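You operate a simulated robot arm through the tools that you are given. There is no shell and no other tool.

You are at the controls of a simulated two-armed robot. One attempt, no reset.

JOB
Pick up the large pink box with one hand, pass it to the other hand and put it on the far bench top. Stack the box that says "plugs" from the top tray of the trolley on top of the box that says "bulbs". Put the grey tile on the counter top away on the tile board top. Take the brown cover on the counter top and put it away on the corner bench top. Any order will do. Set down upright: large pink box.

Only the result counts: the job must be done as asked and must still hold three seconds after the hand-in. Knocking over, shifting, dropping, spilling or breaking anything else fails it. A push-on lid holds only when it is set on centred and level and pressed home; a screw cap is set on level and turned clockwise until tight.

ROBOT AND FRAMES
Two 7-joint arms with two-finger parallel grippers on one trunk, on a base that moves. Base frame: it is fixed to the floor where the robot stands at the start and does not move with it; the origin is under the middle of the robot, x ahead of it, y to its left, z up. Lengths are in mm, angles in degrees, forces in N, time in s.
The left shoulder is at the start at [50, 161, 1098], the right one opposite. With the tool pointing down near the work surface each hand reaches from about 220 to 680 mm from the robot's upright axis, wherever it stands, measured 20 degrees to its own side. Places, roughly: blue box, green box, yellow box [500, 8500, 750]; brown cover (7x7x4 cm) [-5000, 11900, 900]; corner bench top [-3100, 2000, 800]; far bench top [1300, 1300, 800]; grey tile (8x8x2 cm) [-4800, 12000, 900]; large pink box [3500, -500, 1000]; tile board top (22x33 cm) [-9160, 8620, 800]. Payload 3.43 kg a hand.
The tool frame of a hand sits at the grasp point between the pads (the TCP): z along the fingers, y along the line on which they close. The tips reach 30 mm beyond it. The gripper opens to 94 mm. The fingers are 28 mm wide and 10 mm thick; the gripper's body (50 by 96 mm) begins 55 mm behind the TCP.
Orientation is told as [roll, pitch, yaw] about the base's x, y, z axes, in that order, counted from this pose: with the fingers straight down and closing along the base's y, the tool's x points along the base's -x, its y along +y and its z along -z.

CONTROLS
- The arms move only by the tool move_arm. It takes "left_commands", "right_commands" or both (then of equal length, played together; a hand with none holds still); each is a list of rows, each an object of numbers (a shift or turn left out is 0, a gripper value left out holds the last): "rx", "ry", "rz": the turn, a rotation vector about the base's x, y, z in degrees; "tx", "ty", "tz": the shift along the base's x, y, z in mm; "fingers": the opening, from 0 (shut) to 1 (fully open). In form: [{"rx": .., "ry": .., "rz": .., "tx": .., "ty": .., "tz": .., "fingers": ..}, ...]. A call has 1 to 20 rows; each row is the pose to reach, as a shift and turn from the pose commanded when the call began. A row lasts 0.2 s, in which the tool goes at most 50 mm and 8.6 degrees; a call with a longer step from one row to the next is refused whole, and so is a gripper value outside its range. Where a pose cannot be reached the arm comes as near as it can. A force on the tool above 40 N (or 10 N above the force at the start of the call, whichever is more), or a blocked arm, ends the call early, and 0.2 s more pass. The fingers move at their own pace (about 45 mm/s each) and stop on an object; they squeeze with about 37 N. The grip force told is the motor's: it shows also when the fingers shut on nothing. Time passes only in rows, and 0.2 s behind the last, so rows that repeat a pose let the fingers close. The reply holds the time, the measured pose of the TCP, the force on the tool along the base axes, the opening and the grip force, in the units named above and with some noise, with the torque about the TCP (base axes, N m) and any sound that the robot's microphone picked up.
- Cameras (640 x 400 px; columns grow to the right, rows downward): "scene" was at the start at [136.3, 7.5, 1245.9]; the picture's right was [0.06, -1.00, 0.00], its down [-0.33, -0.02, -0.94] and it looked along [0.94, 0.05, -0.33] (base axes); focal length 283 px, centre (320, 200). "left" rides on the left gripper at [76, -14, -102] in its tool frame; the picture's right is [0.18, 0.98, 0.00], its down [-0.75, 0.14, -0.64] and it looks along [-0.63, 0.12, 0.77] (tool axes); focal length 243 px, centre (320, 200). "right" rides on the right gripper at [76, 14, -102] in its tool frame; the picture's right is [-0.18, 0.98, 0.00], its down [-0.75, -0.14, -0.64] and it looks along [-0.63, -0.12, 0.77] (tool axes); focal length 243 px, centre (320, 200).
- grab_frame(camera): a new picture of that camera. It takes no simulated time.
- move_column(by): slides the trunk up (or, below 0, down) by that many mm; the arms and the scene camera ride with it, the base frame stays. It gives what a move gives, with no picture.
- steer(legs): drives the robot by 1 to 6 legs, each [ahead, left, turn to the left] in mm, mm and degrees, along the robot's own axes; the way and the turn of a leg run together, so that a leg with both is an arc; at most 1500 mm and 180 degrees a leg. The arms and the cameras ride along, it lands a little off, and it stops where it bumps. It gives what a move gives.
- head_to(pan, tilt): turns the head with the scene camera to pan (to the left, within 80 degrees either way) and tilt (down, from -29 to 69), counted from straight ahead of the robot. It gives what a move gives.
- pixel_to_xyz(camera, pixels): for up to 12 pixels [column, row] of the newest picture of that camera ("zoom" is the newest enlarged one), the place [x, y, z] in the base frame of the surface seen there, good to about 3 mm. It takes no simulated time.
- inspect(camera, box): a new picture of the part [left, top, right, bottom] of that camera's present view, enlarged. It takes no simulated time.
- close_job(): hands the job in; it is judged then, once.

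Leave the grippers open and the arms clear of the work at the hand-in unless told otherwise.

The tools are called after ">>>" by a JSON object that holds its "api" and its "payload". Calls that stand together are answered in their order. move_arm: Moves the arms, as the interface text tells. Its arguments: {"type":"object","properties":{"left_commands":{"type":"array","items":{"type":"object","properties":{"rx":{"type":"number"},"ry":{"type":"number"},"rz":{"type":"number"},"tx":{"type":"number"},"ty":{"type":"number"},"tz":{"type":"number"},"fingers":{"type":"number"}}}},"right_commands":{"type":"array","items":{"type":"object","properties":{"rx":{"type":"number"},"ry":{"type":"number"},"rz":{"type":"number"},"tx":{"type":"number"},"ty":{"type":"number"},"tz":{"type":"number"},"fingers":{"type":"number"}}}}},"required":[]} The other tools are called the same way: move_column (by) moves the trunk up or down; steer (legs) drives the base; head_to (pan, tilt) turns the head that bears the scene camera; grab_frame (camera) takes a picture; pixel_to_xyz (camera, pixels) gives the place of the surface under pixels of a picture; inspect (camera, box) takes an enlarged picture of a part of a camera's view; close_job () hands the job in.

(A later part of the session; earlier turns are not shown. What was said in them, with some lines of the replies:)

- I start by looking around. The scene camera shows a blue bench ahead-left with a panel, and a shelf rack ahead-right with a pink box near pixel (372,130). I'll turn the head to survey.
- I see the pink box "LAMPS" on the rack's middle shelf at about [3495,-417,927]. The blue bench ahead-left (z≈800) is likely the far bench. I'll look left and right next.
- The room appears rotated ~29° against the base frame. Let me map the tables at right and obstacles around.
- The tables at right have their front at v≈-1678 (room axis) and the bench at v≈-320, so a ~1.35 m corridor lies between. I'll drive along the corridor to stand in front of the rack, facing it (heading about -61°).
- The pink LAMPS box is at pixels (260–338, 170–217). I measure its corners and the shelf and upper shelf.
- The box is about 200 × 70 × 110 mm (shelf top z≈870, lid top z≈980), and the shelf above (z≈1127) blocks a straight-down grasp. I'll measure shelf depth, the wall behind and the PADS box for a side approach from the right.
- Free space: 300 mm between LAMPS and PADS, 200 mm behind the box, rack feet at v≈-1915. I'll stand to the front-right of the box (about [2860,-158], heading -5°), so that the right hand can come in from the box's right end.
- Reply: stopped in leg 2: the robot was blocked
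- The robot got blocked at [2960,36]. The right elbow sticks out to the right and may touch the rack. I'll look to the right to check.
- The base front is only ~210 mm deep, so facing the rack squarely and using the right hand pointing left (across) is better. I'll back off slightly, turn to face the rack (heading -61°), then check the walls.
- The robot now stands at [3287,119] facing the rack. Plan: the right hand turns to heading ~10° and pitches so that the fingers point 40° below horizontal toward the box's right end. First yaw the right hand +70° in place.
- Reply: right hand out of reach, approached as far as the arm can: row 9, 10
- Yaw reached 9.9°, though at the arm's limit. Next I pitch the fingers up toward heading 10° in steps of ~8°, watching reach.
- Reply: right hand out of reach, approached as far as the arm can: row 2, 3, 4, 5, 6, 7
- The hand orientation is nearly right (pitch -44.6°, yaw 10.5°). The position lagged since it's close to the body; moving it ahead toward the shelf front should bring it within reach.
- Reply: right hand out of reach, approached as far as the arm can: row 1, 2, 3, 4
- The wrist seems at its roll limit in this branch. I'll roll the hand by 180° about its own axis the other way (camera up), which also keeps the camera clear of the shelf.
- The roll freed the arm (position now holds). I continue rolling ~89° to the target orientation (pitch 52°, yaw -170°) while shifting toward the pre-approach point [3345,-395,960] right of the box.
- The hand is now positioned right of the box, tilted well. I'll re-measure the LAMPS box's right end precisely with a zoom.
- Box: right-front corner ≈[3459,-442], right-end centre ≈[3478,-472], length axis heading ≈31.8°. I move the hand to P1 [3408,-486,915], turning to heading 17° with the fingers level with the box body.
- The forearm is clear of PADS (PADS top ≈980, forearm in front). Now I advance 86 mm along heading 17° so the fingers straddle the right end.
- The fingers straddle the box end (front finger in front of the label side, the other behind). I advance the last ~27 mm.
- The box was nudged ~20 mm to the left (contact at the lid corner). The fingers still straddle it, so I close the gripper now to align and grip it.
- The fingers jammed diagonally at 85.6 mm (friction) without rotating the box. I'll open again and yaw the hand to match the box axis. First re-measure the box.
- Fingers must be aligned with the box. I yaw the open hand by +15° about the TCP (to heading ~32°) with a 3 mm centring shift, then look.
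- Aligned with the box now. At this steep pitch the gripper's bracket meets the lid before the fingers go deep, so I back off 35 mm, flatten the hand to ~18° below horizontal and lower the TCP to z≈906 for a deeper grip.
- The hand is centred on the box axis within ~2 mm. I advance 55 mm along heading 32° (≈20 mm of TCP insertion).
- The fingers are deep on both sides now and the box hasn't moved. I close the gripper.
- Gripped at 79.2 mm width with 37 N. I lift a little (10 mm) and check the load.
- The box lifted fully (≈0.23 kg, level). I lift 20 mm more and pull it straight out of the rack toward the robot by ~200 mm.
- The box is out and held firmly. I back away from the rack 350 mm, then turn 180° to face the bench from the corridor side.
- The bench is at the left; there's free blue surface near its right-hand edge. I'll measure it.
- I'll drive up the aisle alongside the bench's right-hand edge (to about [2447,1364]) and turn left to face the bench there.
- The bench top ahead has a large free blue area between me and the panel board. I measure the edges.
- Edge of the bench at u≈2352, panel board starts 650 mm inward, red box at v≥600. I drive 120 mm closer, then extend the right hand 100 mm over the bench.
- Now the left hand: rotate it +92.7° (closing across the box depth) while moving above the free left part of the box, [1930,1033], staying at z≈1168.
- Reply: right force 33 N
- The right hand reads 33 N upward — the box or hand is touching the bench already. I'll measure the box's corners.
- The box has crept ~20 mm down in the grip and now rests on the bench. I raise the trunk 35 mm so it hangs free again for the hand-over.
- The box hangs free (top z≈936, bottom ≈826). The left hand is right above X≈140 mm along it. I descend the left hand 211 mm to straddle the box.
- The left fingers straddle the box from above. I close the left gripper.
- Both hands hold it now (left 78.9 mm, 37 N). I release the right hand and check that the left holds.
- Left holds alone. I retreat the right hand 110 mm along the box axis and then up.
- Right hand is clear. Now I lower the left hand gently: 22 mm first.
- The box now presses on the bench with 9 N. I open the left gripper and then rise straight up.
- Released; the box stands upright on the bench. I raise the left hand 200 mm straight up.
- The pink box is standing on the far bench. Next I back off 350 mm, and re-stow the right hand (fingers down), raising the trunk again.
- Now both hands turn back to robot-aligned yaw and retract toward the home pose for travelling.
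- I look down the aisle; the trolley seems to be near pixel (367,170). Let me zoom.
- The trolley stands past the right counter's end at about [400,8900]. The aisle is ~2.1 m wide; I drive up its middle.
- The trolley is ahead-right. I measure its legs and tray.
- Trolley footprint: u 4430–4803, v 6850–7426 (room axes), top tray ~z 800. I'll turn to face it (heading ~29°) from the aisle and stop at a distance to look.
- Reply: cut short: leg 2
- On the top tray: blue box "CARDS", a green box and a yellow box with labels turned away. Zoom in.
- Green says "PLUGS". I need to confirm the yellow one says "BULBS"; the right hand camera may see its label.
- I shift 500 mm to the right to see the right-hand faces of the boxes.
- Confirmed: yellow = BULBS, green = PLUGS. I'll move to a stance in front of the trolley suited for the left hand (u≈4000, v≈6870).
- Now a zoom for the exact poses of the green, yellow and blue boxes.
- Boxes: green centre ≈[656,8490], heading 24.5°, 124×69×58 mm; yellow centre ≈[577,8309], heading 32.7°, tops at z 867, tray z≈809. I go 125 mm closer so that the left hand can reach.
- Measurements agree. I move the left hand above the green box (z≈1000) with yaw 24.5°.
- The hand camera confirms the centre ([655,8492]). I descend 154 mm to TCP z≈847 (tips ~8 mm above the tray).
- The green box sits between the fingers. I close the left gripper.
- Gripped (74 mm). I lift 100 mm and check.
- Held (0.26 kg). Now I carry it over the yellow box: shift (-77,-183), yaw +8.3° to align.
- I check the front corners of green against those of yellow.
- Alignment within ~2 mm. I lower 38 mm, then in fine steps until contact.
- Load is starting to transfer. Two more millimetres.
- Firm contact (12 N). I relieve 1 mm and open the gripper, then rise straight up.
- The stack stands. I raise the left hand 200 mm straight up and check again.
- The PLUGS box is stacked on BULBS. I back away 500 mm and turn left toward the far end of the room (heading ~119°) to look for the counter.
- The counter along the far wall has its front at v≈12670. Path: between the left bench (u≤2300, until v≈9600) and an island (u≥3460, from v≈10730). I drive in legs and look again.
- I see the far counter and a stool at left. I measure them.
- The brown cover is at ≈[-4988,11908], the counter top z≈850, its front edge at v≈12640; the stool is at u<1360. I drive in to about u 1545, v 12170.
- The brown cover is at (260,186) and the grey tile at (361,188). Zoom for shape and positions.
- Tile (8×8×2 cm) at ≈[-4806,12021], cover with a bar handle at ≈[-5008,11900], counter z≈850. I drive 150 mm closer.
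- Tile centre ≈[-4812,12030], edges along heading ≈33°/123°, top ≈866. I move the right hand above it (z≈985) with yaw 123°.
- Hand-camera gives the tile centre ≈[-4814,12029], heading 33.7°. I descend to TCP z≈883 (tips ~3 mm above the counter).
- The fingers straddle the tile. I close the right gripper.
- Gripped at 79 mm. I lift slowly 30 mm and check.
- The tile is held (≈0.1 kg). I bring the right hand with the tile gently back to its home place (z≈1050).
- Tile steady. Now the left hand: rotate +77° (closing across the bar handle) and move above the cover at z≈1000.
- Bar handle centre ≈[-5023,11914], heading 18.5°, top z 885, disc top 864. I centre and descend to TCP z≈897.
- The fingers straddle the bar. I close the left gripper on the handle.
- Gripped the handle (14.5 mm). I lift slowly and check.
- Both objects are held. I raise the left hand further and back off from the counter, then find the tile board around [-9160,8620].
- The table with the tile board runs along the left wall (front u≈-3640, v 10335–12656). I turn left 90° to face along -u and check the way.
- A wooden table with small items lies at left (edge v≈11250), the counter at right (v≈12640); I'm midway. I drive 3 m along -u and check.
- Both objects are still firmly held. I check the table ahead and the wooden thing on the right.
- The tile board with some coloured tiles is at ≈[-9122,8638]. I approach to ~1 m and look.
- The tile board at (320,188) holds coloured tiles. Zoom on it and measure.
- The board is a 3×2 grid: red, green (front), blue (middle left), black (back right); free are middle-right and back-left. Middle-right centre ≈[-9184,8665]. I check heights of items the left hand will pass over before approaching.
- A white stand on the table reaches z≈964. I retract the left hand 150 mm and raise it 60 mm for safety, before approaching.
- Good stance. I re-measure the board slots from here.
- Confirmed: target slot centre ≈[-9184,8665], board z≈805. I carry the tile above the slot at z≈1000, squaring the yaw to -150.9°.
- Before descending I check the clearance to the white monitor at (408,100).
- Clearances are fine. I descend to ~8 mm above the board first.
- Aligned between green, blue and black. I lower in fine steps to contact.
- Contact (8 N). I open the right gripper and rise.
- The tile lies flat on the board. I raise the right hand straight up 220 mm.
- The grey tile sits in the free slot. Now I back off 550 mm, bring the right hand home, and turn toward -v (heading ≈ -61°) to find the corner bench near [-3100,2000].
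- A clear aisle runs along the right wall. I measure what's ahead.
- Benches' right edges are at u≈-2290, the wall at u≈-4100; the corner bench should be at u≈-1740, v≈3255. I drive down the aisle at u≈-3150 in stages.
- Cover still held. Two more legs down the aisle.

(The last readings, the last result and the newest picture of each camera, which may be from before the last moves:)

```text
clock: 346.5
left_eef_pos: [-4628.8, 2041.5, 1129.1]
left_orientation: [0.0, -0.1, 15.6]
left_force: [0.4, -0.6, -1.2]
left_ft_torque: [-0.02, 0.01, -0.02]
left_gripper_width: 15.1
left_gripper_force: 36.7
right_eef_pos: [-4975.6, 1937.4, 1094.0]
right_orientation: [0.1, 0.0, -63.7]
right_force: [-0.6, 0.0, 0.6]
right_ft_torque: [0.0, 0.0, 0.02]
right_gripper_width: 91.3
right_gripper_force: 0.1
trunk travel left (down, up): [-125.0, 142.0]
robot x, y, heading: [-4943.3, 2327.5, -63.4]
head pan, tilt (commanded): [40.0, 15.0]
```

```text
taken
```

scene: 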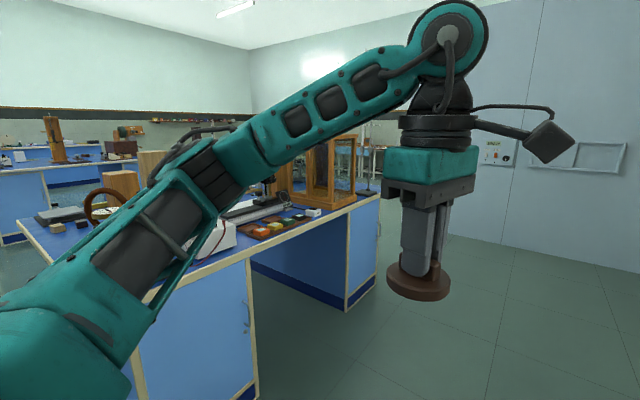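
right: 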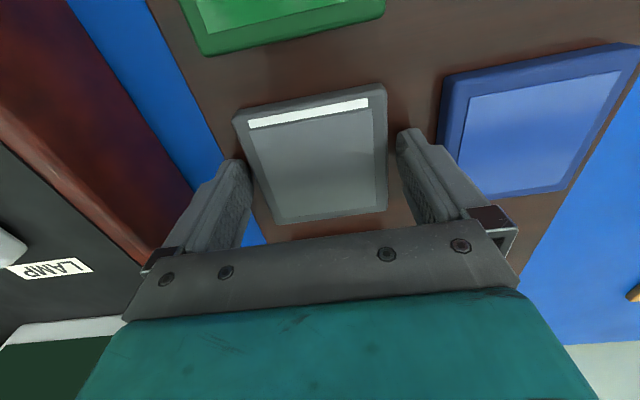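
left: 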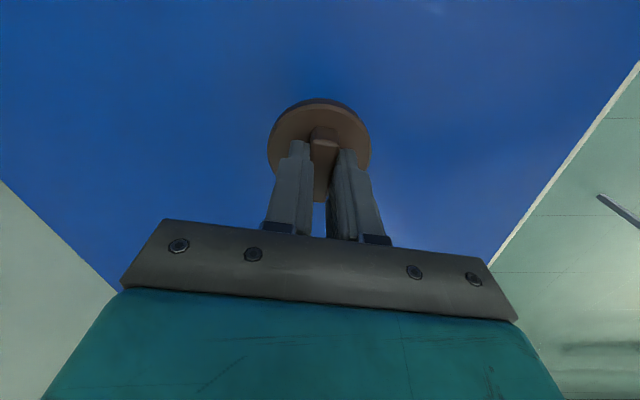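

I'm beside the corner bench. I measure its edges and contents.

>>> {"api": "pixel_to_xyz", "payload": {"camera": "scene", "pixels": [[377, 194], [347, 307], [255, 390], [20, 225], [250, 255], [290, 225], [300, 205], [265, 228], [355, 190], [80, 225], [225, 235], [130, 300]]}}

>>> {"api": "inspect", "payload": {"camera": "scene", "box": [180, 110, 400, 280]}}

```text
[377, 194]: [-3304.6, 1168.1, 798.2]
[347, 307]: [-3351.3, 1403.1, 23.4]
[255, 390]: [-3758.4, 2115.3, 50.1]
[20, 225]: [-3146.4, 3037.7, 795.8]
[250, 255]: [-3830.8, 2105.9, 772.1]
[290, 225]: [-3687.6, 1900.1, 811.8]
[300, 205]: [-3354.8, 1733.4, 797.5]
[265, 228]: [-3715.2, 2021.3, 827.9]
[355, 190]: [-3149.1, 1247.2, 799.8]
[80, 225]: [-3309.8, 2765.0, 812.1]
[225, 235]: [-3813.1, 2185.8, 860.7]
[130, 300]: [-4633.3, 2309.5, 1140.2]
```

```text
2.35 times, centred on (290, 195) of scene
```

zoom: 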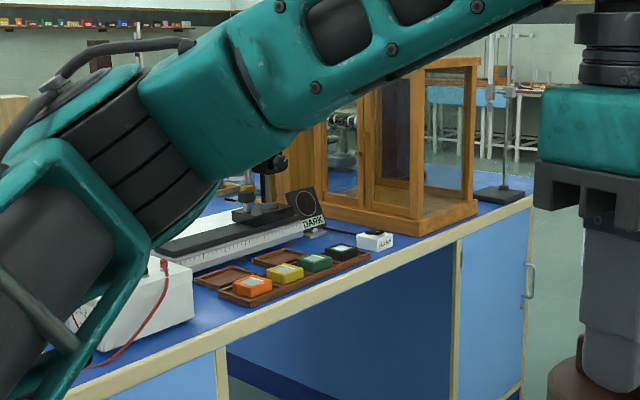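

The corner bench spans u -2320…-1270, v 2628…4190. I turn to face it (heading 29°) and look for a free spot.

>>> {"api": "steer", "payload": {"legs": [[0, 0, 46], [0, 0, 46]]}}

>>> {"api": "head_to", "payload": {"pan": -35, "tilt": 20}}

>>> {"api": "grab_frame", "payload": {"camera": "scene"}}

```text
clock: 351.1
left_eef_pos: [-4668.4, 2652.7, 1127.4]
left_orientation: [0.1, 0.0, 107.5]
left_force: [0.2, 0.4, 0.2]
left_ft_torque: [0.01, 0.01, 0.0]
left_gripper_width: 14.8
left_gripper_force: 36.8
right_eef_pos: [-4552.3, 2309.1, 1093.2]
right_orientation: [0.1, 0.1, 28.2]
right_force: [0.6, 0.2, -0.7]
right_ft_torque: [-0.03, 0.01, 0.0]
right_gripper_width: 91.4
right_gripper_force: 0.0
trunk travel left (down, up): [-125.0, 142.0]
robot x, y, heading: [-4944.5, 2330.0, 28.2]
head pan, tilt (commanded): [40.0, 15.0]
```

```text
clock: 352.5
left_eef_pos: [-4667.8, 2654.0, 1127.8]
left_orientation: [0.0, -0.1, 107.3]
left_force: [0.6, 0.4, -0.6]
left_ft_torque: [0.0, 0.0, -0.03]
left_gripper_width: 14.7
left_gripper_force: 37.6
right_eef_pos: [-4553.7, 2309.3, 1095.1]
right_orientation: [0.1, 0.1, 28.1]
right_force: [-0.3, 0.3, -0.9]
right_ft_torque: [0.0, -0.02, 0.0]
right_gripper_width: 91.3
right_gripper_force: 0.0
trunk travel left (down, up): [-125.0, 142.0]
robot x, y, heading: [-4943.6, 2332.8, 28.4]
head pan, tilt (commanded): [-35.0, 20.0]
```

```text
taken
```

scene: 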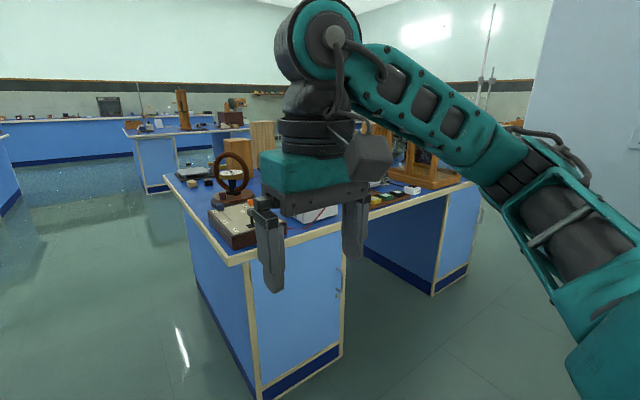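

>>> {"api": "steer", "payload": {"legs": [[0, -950, 0.7]]}}

>>> {"api": "head_to", "payload": {"pan": 0, "tilt": 28}}

>>> {"api": "grab_frame", "payload": {"camera": "scene"}}

```text
clock: 361.1
left_eef_pos: [-4221.9, 1842.8, 1127.0]
left_orientation: [0.0, -0.1, 108.9]
left_force: [-0.3, 0.1, -0.6]
left_ft_torque: [0.0, 0.0, -0.02]
left_gripper_width: 14.9
left_gripper_force: 37.1
right_eef_pos: [-4098.5, 1502.7, 1095.1]
right_orientation: [0.1, 0.0, 29.6]
right_force: [-0.1, 0.9, 0.7]
right_ft_torque: [-0.04, -0.01, 0.06]
right_gripper_width: 91.2
right_gripper_force: 0.1
trunk travel left (down, up): [-125.0, 142.0]
robot x, y, heading: [-4493.4, 1512.1, 30.0]
head pan, tilt (commanded): [-35.0, 20.0]
```

```text
clock: 362.1
left_eef_pos: [-4223.2, 1843.3, 1128.4]
left_orientation: [0.0, -0.1, 108.8]
left_force: [-0.5, 0.0, 0.3]
left_ft_torque: [-0.01, 0.03, 0.03]
left_gripper_width: 14.8
left_gripper_force: 36.9
right_eef_pos: [-4098.2, 1502.4, 1094.7]
right_orientation: [0.1, 0.0, 29.6]
right_force: [-0.2, 0.8, -0.5]
right_ft_torque: [0.05, 0.0, 0.02]
right_gripper_width: 91.0
right_gripper_force: 0.1
trunk travel left (down, up): [-125.0, 142.0]
robot x, y, heading: [-4490.8, 1508.0, 29.9]
head pan, tilt (commanded): [0.0, 28.0]
```

```text
taken
```

scene: 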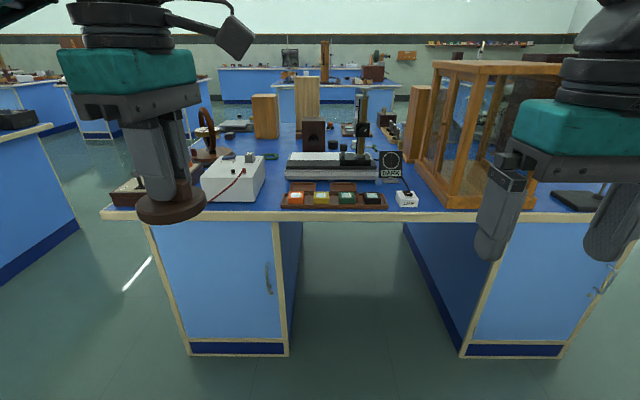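

The bench is crowded. I zoom to find a free spot of at least 12 cm.

>>> {"api": "inspect", "payload": {"camera": "scene", "box": [100, 90, 320, 220]}}

>>> {"api": "inspect", "payload": {"camera": "scene", "box": [250, 90, 470, 220]}}

>>> {"api": "inspect", "payload": {"camera": "scene", "box": [420, 90, 640, 220]}}

```text
2.91 times, centred on (210, 155) of scene
```

zoom: 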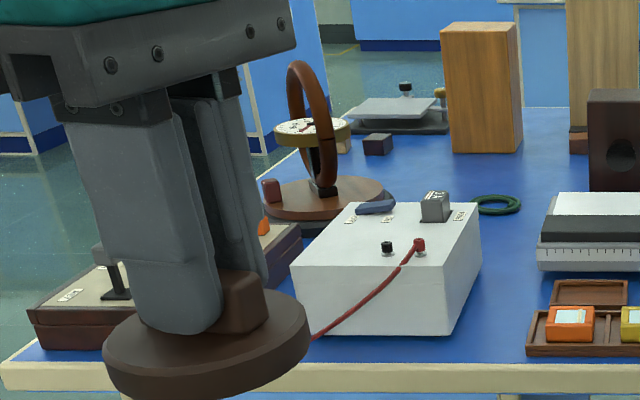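

```text
2.91 times, centred on (360, 155) of scene
```

zoom: 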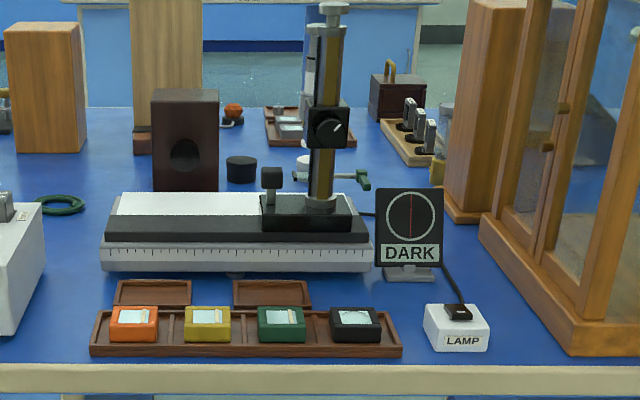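

```text
2.91 times, centred on (530, 155) of scene
```

zoom: 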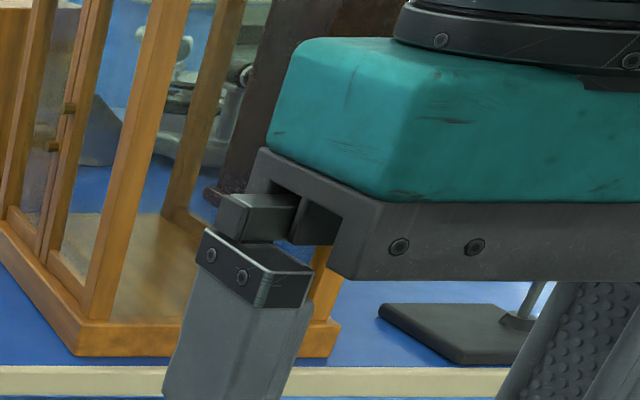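

>>> {"api": "inspect", "payload": {"camera": "scene", "box": [190, 130, 310, 220]}}

```text
4.44 times, centred on (250, 175) of scene
```

zoom: 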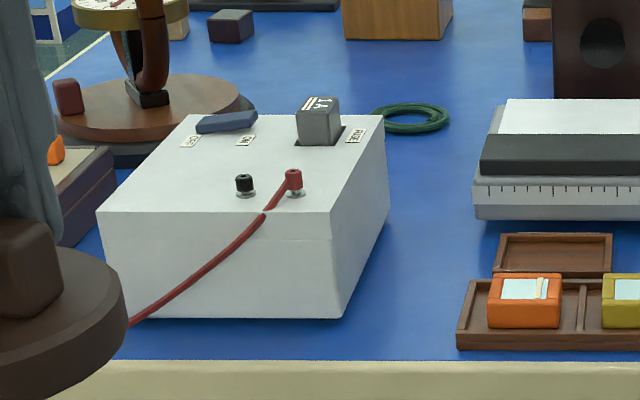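

>>> {"api": "pixel_to_xyz", "payload": {"camera": "zoom", "pixels": [[340, 316], [387, 215], [460, 345], [472, 285], [497, 270], [475, 215], [400, 250], [420, 320], [430, 200], [440, 165], [385, 118], [320, 210]]}}

>>> {"api": "pixel_to_xyz", "payload": {"camera": "zoom", "pixels": [[400, 362], [500, 235], [450, 60], [560, 150], [318, 100], [290, 170], [505, 105], [450, 110], [430, 50], [385, 100], [330, 60], [490, 30]]}}

```text
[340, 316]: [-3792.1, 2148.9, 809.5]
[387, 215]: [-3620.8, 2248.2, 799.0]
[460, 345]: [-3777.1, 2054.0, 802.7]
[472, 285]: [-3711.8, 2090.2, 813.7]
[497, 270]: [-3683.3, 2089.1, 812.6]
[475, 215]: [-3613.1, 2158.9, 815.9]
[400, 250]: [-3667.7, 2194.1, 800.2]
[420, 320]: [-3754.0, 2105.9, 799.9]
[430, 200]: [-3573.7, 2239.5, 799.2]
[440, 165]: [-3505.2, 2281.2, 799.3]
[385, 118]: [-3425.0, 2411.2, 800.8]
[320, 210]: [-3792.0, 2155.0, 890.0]
```

```text
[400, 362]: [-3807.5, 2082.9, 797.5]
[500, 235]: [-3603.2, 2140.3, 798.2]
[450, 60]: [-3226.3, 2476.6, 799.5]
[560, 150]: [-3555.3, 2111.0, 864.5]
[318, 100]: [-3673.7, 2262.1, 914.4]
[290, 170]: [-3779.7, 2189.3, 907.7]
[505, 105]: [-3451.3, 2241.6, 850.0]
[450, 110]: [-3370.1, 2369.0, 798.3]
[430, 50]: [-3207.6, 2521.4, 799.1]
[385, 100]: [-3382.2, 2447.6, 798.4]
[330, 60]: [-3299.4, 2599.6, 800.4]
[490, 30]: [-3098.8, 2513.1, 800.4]
```

A free spot exists between the white supply (right face v≈3722) and the slide case (v≈3632), around u≈-2180, v≈3670. I check heights of neighbours the left arm passes.

>>> {"api": "pixel_to_xyz", "payload": {"camera": "scene", "pixels": [[205, 110], [215, 130], [207, 158], [212, 145], [262, 165], [248, 157], [225, 160], [311, 120], [363, 110], [130, 190], [265, 100]]}}

```text
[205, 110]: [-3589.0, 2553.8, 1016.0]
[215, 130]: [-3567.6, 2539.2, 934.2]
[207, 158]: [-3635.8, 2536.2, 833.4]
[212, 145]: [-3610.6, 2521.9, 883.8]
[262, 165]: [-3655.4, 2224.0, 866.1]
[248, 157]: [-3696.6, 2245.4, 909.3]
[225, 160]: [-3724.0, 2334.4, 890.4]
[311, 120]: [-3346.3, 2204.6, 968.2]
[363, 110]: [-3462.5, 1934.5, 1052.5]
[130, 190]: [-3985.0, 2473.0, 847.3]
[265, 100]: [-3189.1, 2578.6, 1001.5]
```

The glass case at the right is tall; I check its position relative to the right hand before moving ahead.

>>> {"api": "pixel_to_xyz", "payload": {"camera": "scene", "pixels": [[455, 205], [440, 65], [500, 70], [420, 170], [530, 205], [560, 65], [447, 120]]}}

```text
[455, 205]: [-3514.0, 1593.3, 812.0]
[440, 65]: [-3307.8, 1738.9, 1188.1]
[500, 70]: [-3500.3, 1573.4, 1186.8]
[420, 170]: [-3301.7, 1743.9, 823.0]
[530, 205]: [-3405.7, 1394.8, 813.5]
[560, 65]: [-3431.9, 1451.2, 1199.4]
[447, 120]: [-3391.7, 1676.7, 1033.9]
```

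The case is at v≤3130, u≥-2297 (top z 1190). I retract the right hand 120 mm first and then drive 460 mm ahead.

>>> {"api": "move_arm", "payload": {"right_commands": [{"tx": -26, "ty": -15}, {"tx": -52, "ty": -30}, {"tx": -78, "ty": -45}, {"tx": -104, "ty": -60}]}}

>>> {"api": "steer", "payload": {"legs": [[460, 0, -0.8]]}}

>>> {"api": "head_to", "payload": {"pan": 10, "tilt": 45}}

>>> {"api": "grab_frame", "payload": {"camera": "scene"}}

```text
clock: 363.1
left_eef_pos: [-4223.2, 1842.2, 1127.6]
left_orientation: [0.0, -0.2, 108.9]
left_force: [0.5, -0.9, 0.5]
left_ft_torque: [-0.01, -0.01, 0.02]
left_gripper_width: 14.8
left_gripper_force: 36.9
right_eef_pos: [-4204.2, 1441.8, 1092.7]
right_orientation: [0.1, 0.0, 29.7]
right_force: [0.2, 1.0, -0.9]
right_ft_torque: [0.02, -0.02, -0.03]
right_gripper_width: 91.0
right_gripper_force: 0.0
trunk travel left (down, up): [-125.0, 142.0]
robot x, y, heading: [-4491.0, 1513.4, 29.9]
head pan, tilt (commanded): [0.0, 28.0]
```

```text
clock: 365.9
left_eef_pos: [-3810.7, 2066.6, 1128.3]
left_orientation: [0.0, -0.2, 108.0]
left_force: [0.5, -0.1, -0.2]
left_ft_torque: [-0.02, 0.03, 0.01]
left_gripper_width: 15.0
left_gripper_force: 36.7
right_eef_pos: [-3797.6, 1665.6, 1093.3]
right_orientation: [0.1, 0.1, 28.8]
right_force: [0.3, -1.1, -0.3]
right_ft_torque: [-0.04, 0.01, -0.03]
right_gripper_width: 91.2
right_gripper_force: 0.0
trunk travel left (down, up): [-125.0, 142.0]
robot x, y, heading: [-4086.2, 1739.1, 29.0]
head pan, tilt (commanded): [0.0, 28.0]
```

```text
clock: 366.7
left_eef_pos: [-3810.9, 2066.3, 1128.2]
left_orientation: [-0.1, -0.1, 108.0]
left_force: [0.7, -0.8, -0.9]
left_ft_torque: [0.02, -0.01, -0.01]
left_gripper_width: 15.0
left_gripper_force: 37.4
right_eef_pos: [-3798.9, 1666.6, 1093.8]
right_orientation: [0.2, 0.1, 28.7]
right_force: [0.3, -0.8, -0.5]
right_ft_torque: [-0.03, 0.01, 0.0]
right_gripper_width: 91.2
right_gripper_force: 0.2
trunk travel left (down, up): [-125.0, 142.0]
robot x, y, heading: [-4085.4, 1740.9, 28.9]
head pan, tilt (commanded): [10.0, 45.0]
```

```text
taken
```

scene: 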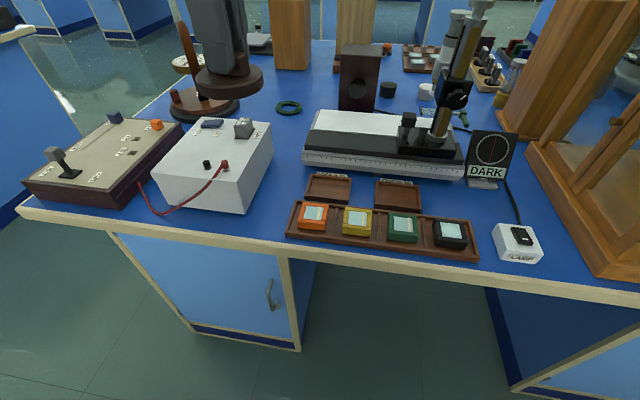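

I zoom on the free spot around (283,170).

>>> {"api": "inspect", "payload": {"camera": "scene", "box": [220, 90, 340, 240]}}

```text
2.67 times, centred on (280, 165) of scene
```

zoom: 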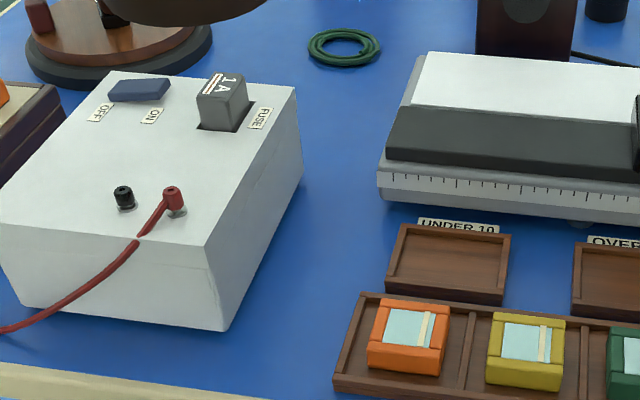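

>>> {"api": "pixel_to_xyz", "payload": {"camera": "zoom", "pixels": [[222, 326], [302, 180], [335, 390], [362, 296], [387, 290], [400, 228], [380, 195], [412, 60], [375, 55], [312, 50], [330, 220], [340, 120]]}}

>>> {"api": "pixel_to_xyz", "payload": {"camera": "zoom", "pixels": [[300, 90], [205, 248], [310, 260], [350, 180], [280, 330], [395, 130], [240, 80], [250, 25], [320, 90], [360, 90]]}}

```text
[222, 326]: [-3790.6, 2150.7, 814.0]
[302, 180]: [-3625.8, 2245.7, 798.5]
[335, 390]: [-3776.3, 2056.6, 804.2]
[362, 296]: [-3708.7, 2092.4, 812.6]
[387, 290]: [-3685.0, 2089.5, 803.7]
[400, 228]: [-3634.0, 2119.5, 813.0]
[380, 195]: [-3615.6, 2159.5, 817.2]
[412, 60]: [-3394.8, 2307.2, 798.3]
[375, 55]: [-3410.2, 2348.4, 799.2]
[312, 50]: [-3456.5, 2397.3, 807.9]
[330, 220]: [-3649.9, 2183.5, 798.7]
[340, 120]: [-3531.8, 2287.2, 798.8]
```

```text
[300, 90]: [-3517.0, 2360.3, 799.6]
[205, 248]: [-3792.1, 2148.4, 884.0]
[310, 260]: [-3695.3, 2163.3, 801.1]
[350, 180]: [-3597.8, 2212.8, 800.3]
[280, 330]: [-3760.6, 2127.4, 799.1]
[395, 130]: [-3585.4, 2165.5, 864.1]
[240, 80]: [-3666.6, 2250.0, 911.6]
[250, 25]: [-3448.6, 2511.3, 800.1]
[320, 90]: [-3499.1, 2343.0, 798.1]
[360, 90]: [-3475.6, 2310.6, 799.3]
```

Spot: between supply (v 3723), lid (v 3618), case and optical bench – centre u -2168, v 3670.5 → [-3679,2153], with ~17 mm clearance around the 7 cm disc. I bring the cover above it at z≈1020, yaw 119°.

>>> {"api": "move_arm", "payload": {"left_commands": [{"tx": 10, "ty": 7, "tz": -6, "rz": 1}, {"tx": 27, "ty": 18, "tz": -18, "rz": 2.5}, {"tx": 46, "ty": 30, "tz": -32, "rz": 4}, {"tx": 65, "ty": 43, "tz": -47, "rz": 5.5}, {"tx": 84, "ty": 55, "tz": -62, "rz": 7}, {"tx": 103, "ty": 68, "tz": -78, "rz": 8.5}, {"tx": 120, "ty": 79, "tz": -95, "rz": 10}, {"tx": 131.5, "ty": 86.7, "tz": -108, "rz": 11}, {"tx": 131.5, "ty": 86.7, "tz": -108, "rz": 11}]}}

>>> {"api": "grab_frame", "payload": {"camera": "scene"}}

>>> {"api": "inspect", "payload": {"camera": "scene", "box": [200, 60, 380, 240]}}

>>> {"api": "grab_frame", "payload": {"camera": "left"}}

```text
clock: 368.7
left_eef_pos: [-3681.0, 2156.1, 1021.4]
left_orientation: [0.0, -0.1, 119.0]
left_force: [-0.8, 0.3, -1.4]
left_ft_torque: [-0.02, 0.01, 0.02]
left_gripper_width: 14.6
left_gripper_force: 37.2
right_eef_pos: [-3797.8, 1665.9, 1094.0]
right_orientation: [0.1, 0.1, 28.7]
right_force: [-0.2, -0.2, -0.1]
right_ft_torque: [0.0, -0.02, 0.0]
right_gripper_width: 90.9
right_gripper_force: 0.0
trunk travel left (down, up): [-125.0, 142.0]
robot x, y, heading: [-4085.2, 1739.5, 29.0]
head pan, tilt (commanded): [10.0, 45.0]
```

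```text
taken
```

scene: 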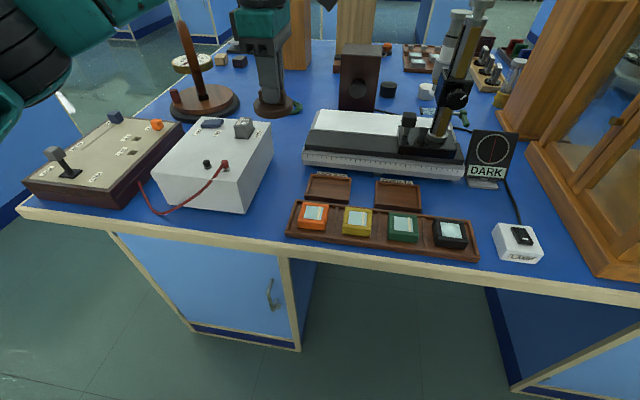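

```text
2.22 times, centred on (290, 150) of scene
```

zoom: 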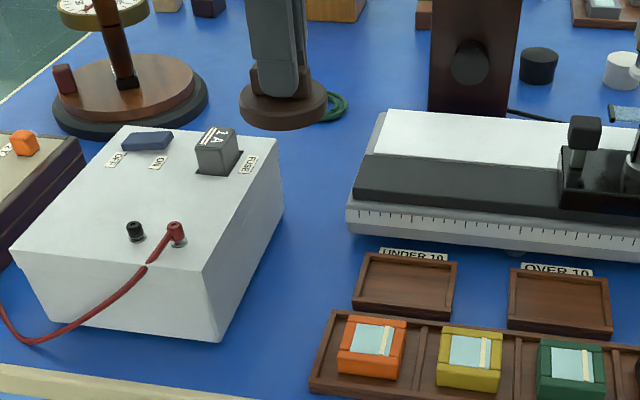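

```text
taken
```

left: 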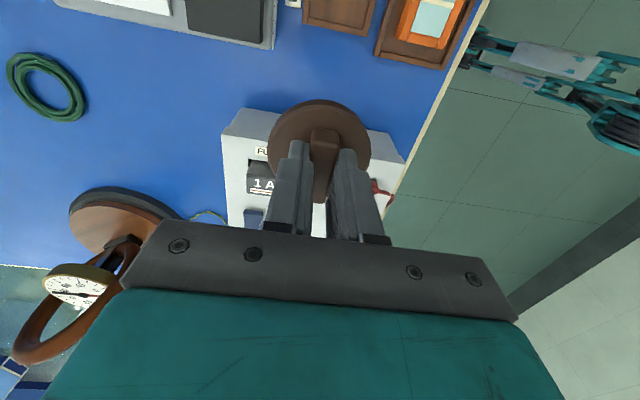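

>>> {"api": "pixel_to_xyz", "payload": {"camera": "zoom", "pixels": [[242, 100], [326, 98], [284, 118], [284, 127], [250, 95], [318, 92], [284, 108]]}}

>>> {"api": "move_arm", "payload": {"left_commands": [{"tz": 0}]}}

```text
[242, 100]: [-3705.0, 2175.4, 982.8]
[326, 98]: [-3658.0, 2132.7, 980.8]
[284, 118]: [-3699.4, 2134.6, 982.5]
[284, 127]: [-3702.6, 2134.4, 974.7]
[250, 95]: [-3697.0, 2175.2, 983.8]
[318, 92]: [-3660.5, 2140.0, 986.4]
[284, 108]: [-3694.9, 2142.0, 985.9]
```

```text
clock: 369.1
left_eef_pos: [-3679.7, 2156.5, 1021.2]
left_orientation: [0.0, -0.1, 118.9]
left_force: [0.4, 0.0, -0.2]
left_ft_torque: [0.03, 0.0, 0.01]
left_gripper_width: 14.4
left_gripper_force: 36.8
right_eef_pos: [-3799.0, 1665.8, 1092.5]
right_orientation: [0.1, 0.0, 28.7]
right_force: [-0.3, 0.8, -0.9]
right_ft_torque: [0.0, 0.0, 0.0]
right_gripper_width: 91.4
right_gripper_force: 0.0
trunk travel left (down, up): [-125.0, 142.0]
robot x, y, heading: [-4085.7, 1735.8, 29.1]
head pan, tilt (commanded): [10.0, 45.0]
```

Disc centre measures u≈-2167, v≈3671–3672 – good. I descend to ~10 mm above the bench with a 1.5 mm correction.

>>> {"api": "move_arm", "payload": {"left_commands": [{"tx": 0.7, "ty": -1.3, "tz": -12}, {"tx": 0.7, "ty": -1.3, "tz": -32}, {"tx": 0.7, "ty": -1.3, "tz": -54}, {"tx": 0.7, "ty": -1.3, "tz": -76}, {"tx": 0.7, "ty": -1.3, "tz": -98}, {"tx": 0.7, "ty": -1.3, "tz": -118}, {"tx": 0.7, "ty": -1.3, "tz": -128}, {"tx": 0.7, "ty": -1.3, "tz": -128}]}}

>>> {"api": "inspect", "payload": {"camera": "scene", "box": [200, 60, 380, 240]}}

>>> {"api": "grab_frame", "payload": {"camera": "left"}}

```text
clock: 370.9
left_eef_pos: [-3678.8, 2153.5, 891.6]
left_orientation: [0.0, -0.1, 119.0]
left_force: [-0.4, 0.2, 0.3]
left_ft_torque: [-0.01, 0.01, 0.0]
left_gripper_width: 14.8
left_gripper_force: 36.5
right_eef_pos: [-3799.2, 1665.5, 1094.2]
right_orientation: [0.1, 0.0, 28.6]
right_force: [-0.3, -0.4, 0.7]
right_ft_torque: [0.0, -0.01, 0.0]
right_gripper_width: 91.4
right_gripper_force: 0.1
trunk travel left (down, up): [-125.0, 142.0]
robot x, y, heading: [-4082.7, 1743.4, 28.6]
head pan, tilt (commanded): [10.0, 45.0]
```

```text
2.22 times, centred on (290, 150) of scene
```

zoom: 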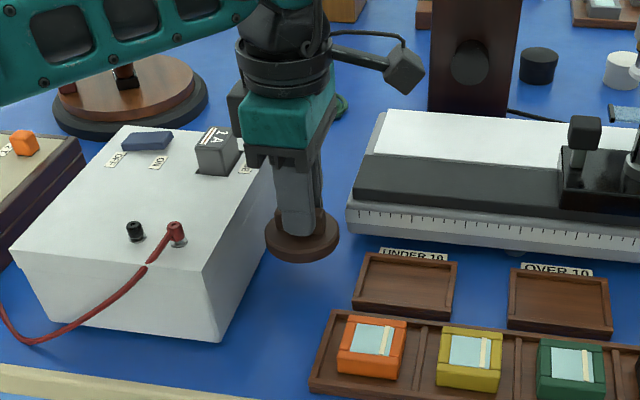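

```text
taken
```

left: 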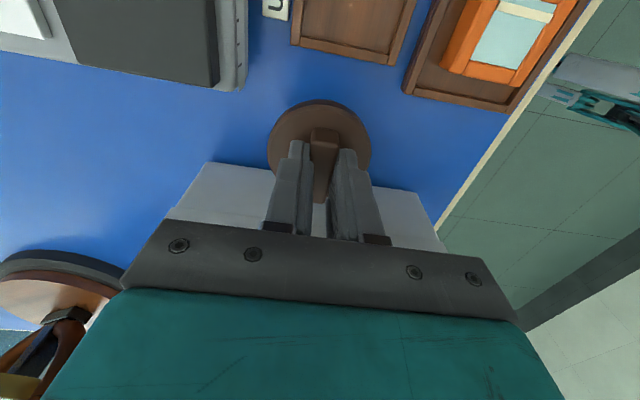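

The disc is descending freely between supply and lid. I continue: 38 mm more, then fine steps.

>>> {"api": "move_arm", "payload": {"left_commands": [{"tz": -10}, {"tz": -22}, {"tz": -32}, {"tz": -38}, {"tz": -38}]}}

>>> {"api": "inspect", "payload": {"camera": "scene", "box": [200, 60, 380, 240]}}

```text
clock: 372.1
left_eef_pos: [-3677.4, 2151.8, 852.6]
left_orientation: [0.0, -0.1, 119.0]
left_force: [0.1, -0.1, -0.1]
left_ft_torque: [-0.01, -0.02, 0.0]
left_gripper_width: 14.9
left_gripper_force: 37.2
right_eef_pos: [-3798.4, 1666.5, 1092.9]
right_orientation: [0.1, 0.0, 28.8]
right_force: [-0.4, -0.2, -0.2]
right_ft_torque: [0.0, 0.03, 0.05]
right_gripper_width: 91.2
right_gripper_force: 0.1
trunk travel left (down, up): [-125.0, 142.0]
robot x, y, heading: [-4083.1, 1740.8, 28.8]
head pan, tilt (commanded): [10.0, 45.0]
```

```text
2.22 times, centred on (290, 150) of scene
```

zoom: 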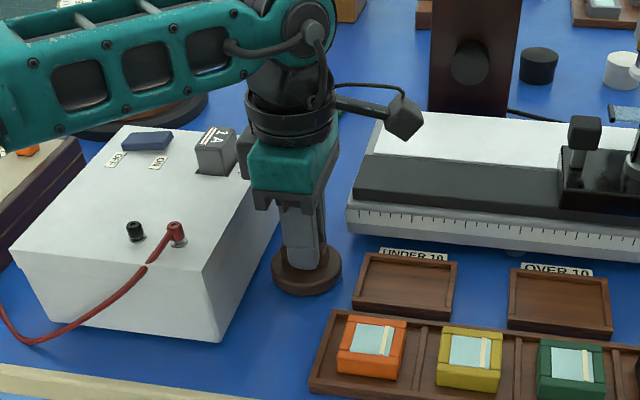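

>>> {"api": "move_arm", "payload": {"left_commands": [{"tz": -1.5}, {"tz": -3}, {"tz": -3}]}}

>>> {"api": "move_arm", "payload": {"left_commands": [{"tz": -1}, {"tz": -2}, {"tz": -2}]}}

```text
clock: 372.9
left_eef_pos: [-3679.2, 2153.0, 850.6]
left_orientation: [0.0, -0.1, 118.9]
left_force: [0.1, 0.1, -0.5]
left_ft_torque: [0.01, 0.02, 0.01]
left_gripper_width: 14.7
left_gripper_force: 36.8
right_eef_pos: [-3798.8, 1666.2, 1094.0]
right_orientation: [0.1, 0.0, 28.6]
right_force: [-0.3, 0.0, 1.2]
right_ft_torque: [-0.02, -0.03, 0.01]
right_gripper_width: 91.3
right_gripper_force: 0.0
trunk travel left (down, up): [-125.0, 142.0]
robot x, y, heading: [-4083.4, 1743.4, 28.9]
head pan, tilt (commanded): [10.0, 45.0]
```

```text
clock: 373.7
left_eef_pos: [-3679.0, 2152.0, 848.1]
left_orientation: [0.0, -0.1, 119.0]
left_force: [0.0, 0.0, -0.8]
left_ft_torque: [-0.02, 0.04, 0.0]
left_gripper_width: 14.8
left_gripper_force: 37.3
right_eef_pos: [-3799.1, 1666.5, 1094.0]
right_orientation: [0.1, 0.0, 28.6]
right_force: [0.2, -0.2, 0.0]
right_ft_torque: [-0.02, 0.0, -0.01]
right_gripper_width: 91.2
right_gripper_force: 0.0
trunk travel left (down, up): [-125.0, 142.0]
robot x, y, heading: [-4084.6, 1741.8, 28.8]
head pan, tilt (commanded): [10.0, 45.0]
```

>>> {"api": "move_arm", "payload": {"left_commands": [{"tz": -1}, {"tz": -2}, {"tz": -2}]}}

```text
clock: 374.5
left_eef_pos: [-3678.0, 2151.4, 848.6]
left_orientation: [-0.1, -0.1, 118.9]
left_force: [-1.2, 0.1, 9.9]
left_ft_torque: [0.08, 0.13, -0.01]
left_gripper_width: 14.8
left_gripper_force: 37.0
right_eef_pos: [-3799.6, 1665.4, 1092.9]
right_orientation: [0.2, -0.1, 28.7]
right_force: [-0.3, 0.5, -0.3]
right_ft_torque: [0.0, 0.02, 0.0]
right_gripper_width: 91.3
right_gripper_force: 0.1
trunk travel left (down, up): [-125.0, 142.0]
robot x, y, heading: [-4086.6, 1740.5, 29.1]
head pan, tilt (commanded): [10.0, 45.0]
```

Contact (10 N). I open the left gripper only to ~35 mm and rise straight up.

>>> {"api": "move_arm", "payload": {"left_commands": [{"tz": 0.5, "fingers": 0.25}, {"tz": 1, "fingers": 0.38}, {"tz": 1, "fingers": 0.4}, {"tz": 1, "fingers": 0.4}]}}

>>> {"api": "grab_frame", "payload": {"camera": "left"}}

```text
clock: 375.5
left_eef_pos: [-3678.3, 2152.9, 846.9]
left_orientation: [0.0, -0.2, 119.0]
left_force: [0.1, -0.8, 0.4]
left_ft_torque: [-0.03, 0.03, -0.01]
left_gripper_width: 37.6
left_gripper_force: 0.1
right_eef_pos: [-3798.8, 1666.2, 1093.2]
right_orientation: [0.0, -0.1, 28.6]
right_force: [0.1, 0.6, -0.2]
right_ft_torque: [0.01, 0.0, 0.0]
right_gripper_width: 91.1
right_gripper_force: 0.1
trunk travel left (down, up): [-125.0, 142.0]
robot x, y, heading: [-4085.0, 1738.0, 29.0]
head pan, tilt (commanded): [10.0, 45.0]
```

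```text
taken
```

left: 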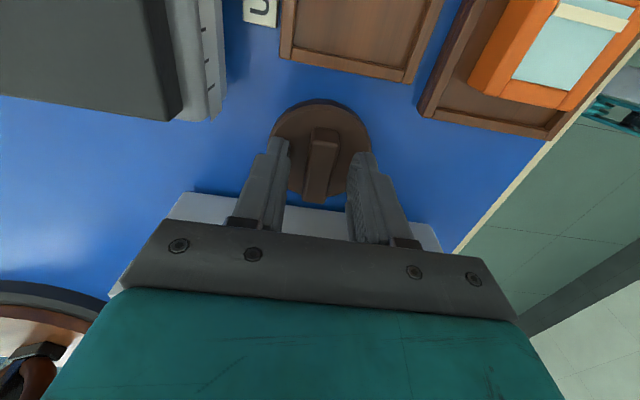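

The cover stands free. I raise the left hand straight up by 230 mm.

>>> {"api": "move_arm", "payload": {"left_commands": [{"tz": 8}, {"tz": 25}, {"tz": 50}, {"tz": 85}, {"tz": 125}, {"tz": 165}, {"tz": 205}, {"tz": 240}, {"tz": 260}]}}

>>> {"api": "grab_frame", "payload": {"camera": "scene"}}

>>> {"api": "inspect", "payload": {"camera": "scene", "box": [200, 60, 380, 240]}}

```text
clock: 377.5
left_eef_pos: [-3679.2, 2154.7, 1107.7]
left_orientation: [0.1, -0.2, 119.0]
left_force: [0.2, 0.7, -0.3]
left_ft_torque: [-0.01, 0.03, -0.01]
left_gripper_width: 37.6
left_gripper_force: 0.0
right_eef_pos: [-3798.6, 1666.7, 1094.0]
right_orientation: [0.1, 0.0, 28.7]
right_force: [0.4, -0.1, 0.9]
right_ft_torque: [0.0, 0.01, 0.04]
right_gripper_width: 91.1
right_gripper_force: 0.0
trunk travel left (down, up): [-125.0, 142.0]
robot x, y, heading: [-4081.9, 1737.2, 28.9]
head pan, tilt (commanded): [10.0, 45.0]
```

```text
taken
```

scene: 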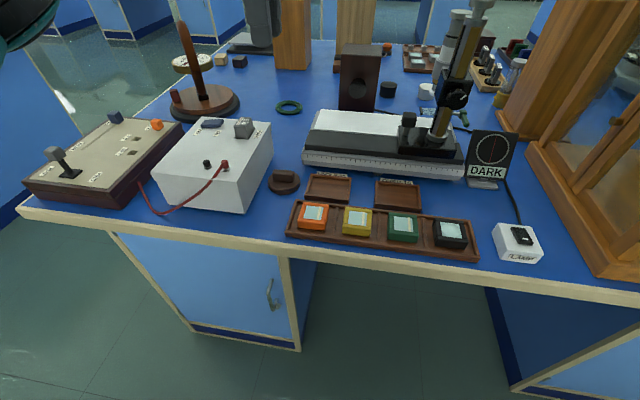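

```text
2.22 times, centred on (290, 150) of scene
```

zoom: 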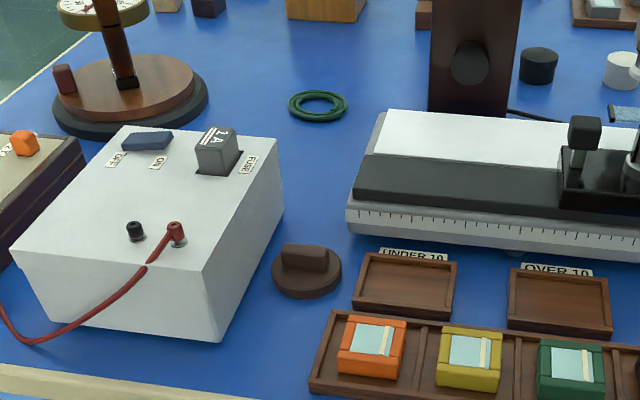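

The brown cover stands upright in the free spot; neighbours are untouched. I back away from the bench and open the left gripper fully.

>>> {"api": "steer", "payload": {"legs": [[-450, 0, 0]]}}

>>> {"api": "move_arm", "payload": {"left_commands": [{"fingers": 0.7}, {"fingers": 1.0}, {"fingers": 1.0}, {"fingers": 1.0}], "right_commands": [{"fingers": 1.0}, {"fingers": 1.0}, {"fingers": 1.0}, {"fingers": 1.0}]}}

>>> {"api": "head_to", "payload": {"pan": 5, "tilt": 28}}

>>> {"api": "grab_frame", "payload": {"camera": "scene"}}

>>> {"api": "inspect", "payload": {"camera": "scene", "box": [180, 110, 420, 240]}}

```text
clock: 380.2
left_eef_pos: [-4072.0, 1935.5, 1108.1]
left_orientation: [0.0, -0.1, 118.7]
left_force: [1.1, -0.2, 0.5]
left_ft_torque: [0.03, -0.02, 0.0]
left_gripper_width: 37.8
left_gripper_force: 0.0
right_eef_pos: [-4194.5, 1447.4, 1094.2]
right_orientation: [0.1, 0.0, 28.4]
right_force: [0.4, 0.1, 0.5]
right_ft_torque: [0.02, -0.02, -0.01]
right_gripper_width: 91.1
right_gripper_force: 0.0
trunk travel left (down, up): [-125.0, 142.0]
robot x, y, heading: [-4482.2, 1523.9, 28.6]
head pan, tilt (commanded): [10.0, 45.0]
```

```text
clock: 381.2
left_eef_pos: [-4070.3, 1934.7, 1107.9]
left_orientation: [0.1, -0.2, 118.8]
left_force: [0.0, -0.3, 0.3]
left_ft_torque: [-0.02, -0.01, 0.01]
left_gripper_width: 93.9
left_gripper_force: 0.1
right_eef_pos: [-4192.8, 1447.9, 1094.4]
right_orientation: [0.1, 0.0, 28.6]
right_force: [-0.5, -1.1, 0.4]
right_ft_torque: [0.0, 0.01, 0.0]
right_gripper_width: 94.0
right_gripper_force: 0.1
trunk travel left (down, up): [-125.0, 142.0]
robot x, y, heading: [-4481.2, 1527.3, 28.8]
head pan, tilt (commanded): [10.0, 45.0]
```

```text
clock: 382.0
left_eef_pos: [-4072.5, 1935.7, 1107.4]
left_orientation: [0.0, -0.1, 118.9]
left_force: [-0.3, 0.0, 0.6]
left_ft_torque: [-0.01, 0.01, -0.04]
left_gripper_width: 93.7
left_gripper_force: 0.1
right_eef_pos: [-4194.4, 1448.3, 1093.8]
right_orientation: [0.1, 0.0, 28.4]
right_force: [1.0, 0.4, -0.4]
right_ft_torque: [0.0, 0.02, -0.02]
right_gripper_width: 94.0
right_gripper_force: 0.1
trunk travel left (down, up): [-125.0, 142.0]
robot x, y, heading: [-4480.2, 1524.1, 28.5]
head pan, tilt (commanded): [5.0, 28.0]
```

```text
taken
```

scene: 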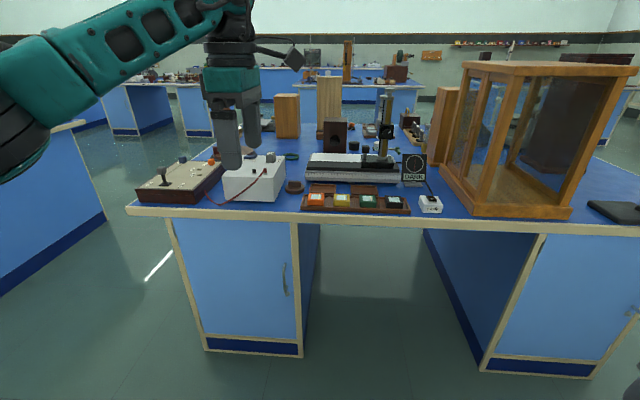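

```text
2.67 times, centred on (300, 175) of scene
```

zoom: 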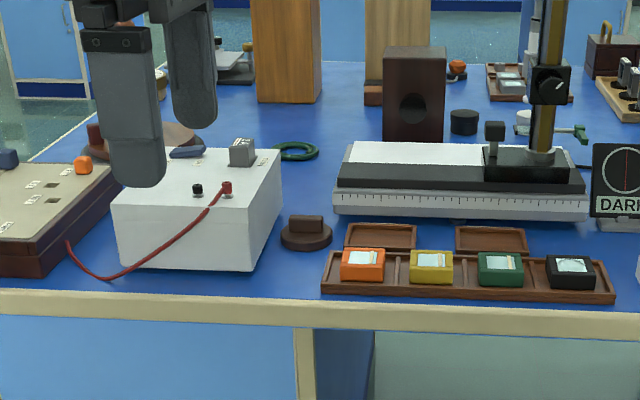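

All four parts are done: the pink box is upright on the far bench, PLUGS is stacked on BULBS, the grey tile is on the tile board and the brown cover is on the corner bench. The grippers are open and the arms are clear of the work, so I hand in the job.

>>> {"api": "close_job", "payload": {}}

```text
The job is handed in.
```

I finished all four parts and handed the job in; the verdict hasn't come back.

- **Large pink box:** the right hand took it from the rack and passed it to the left hand just above the far bench. The left hand set it down upright there. During the carry it touched the bench once while still in the right hand, so I raised it clear before the hand-over.
- **Boxes on the trolley:** the green box that says "plugs" is stacked on the yellow one that says "bulbs". They lined up to about 2 mm before release, and the stack stayed up when I let go.
- **Grey tile:** it lies flat in the free middle-right slot of the tile board, between the other tiles.
- **Brown cover:** it stands upright on the corner bench. The bench is crowded, so it sits in a gap between the white power supply and the small slide case with about 17 mm to spare on each side.

Early on, the robot was blocked once near the rack. I couldn't tell what it had touched, but the boxes on the rack looked unmoved in the later pictures. At hand-in both grippers were open and the arms were clear.
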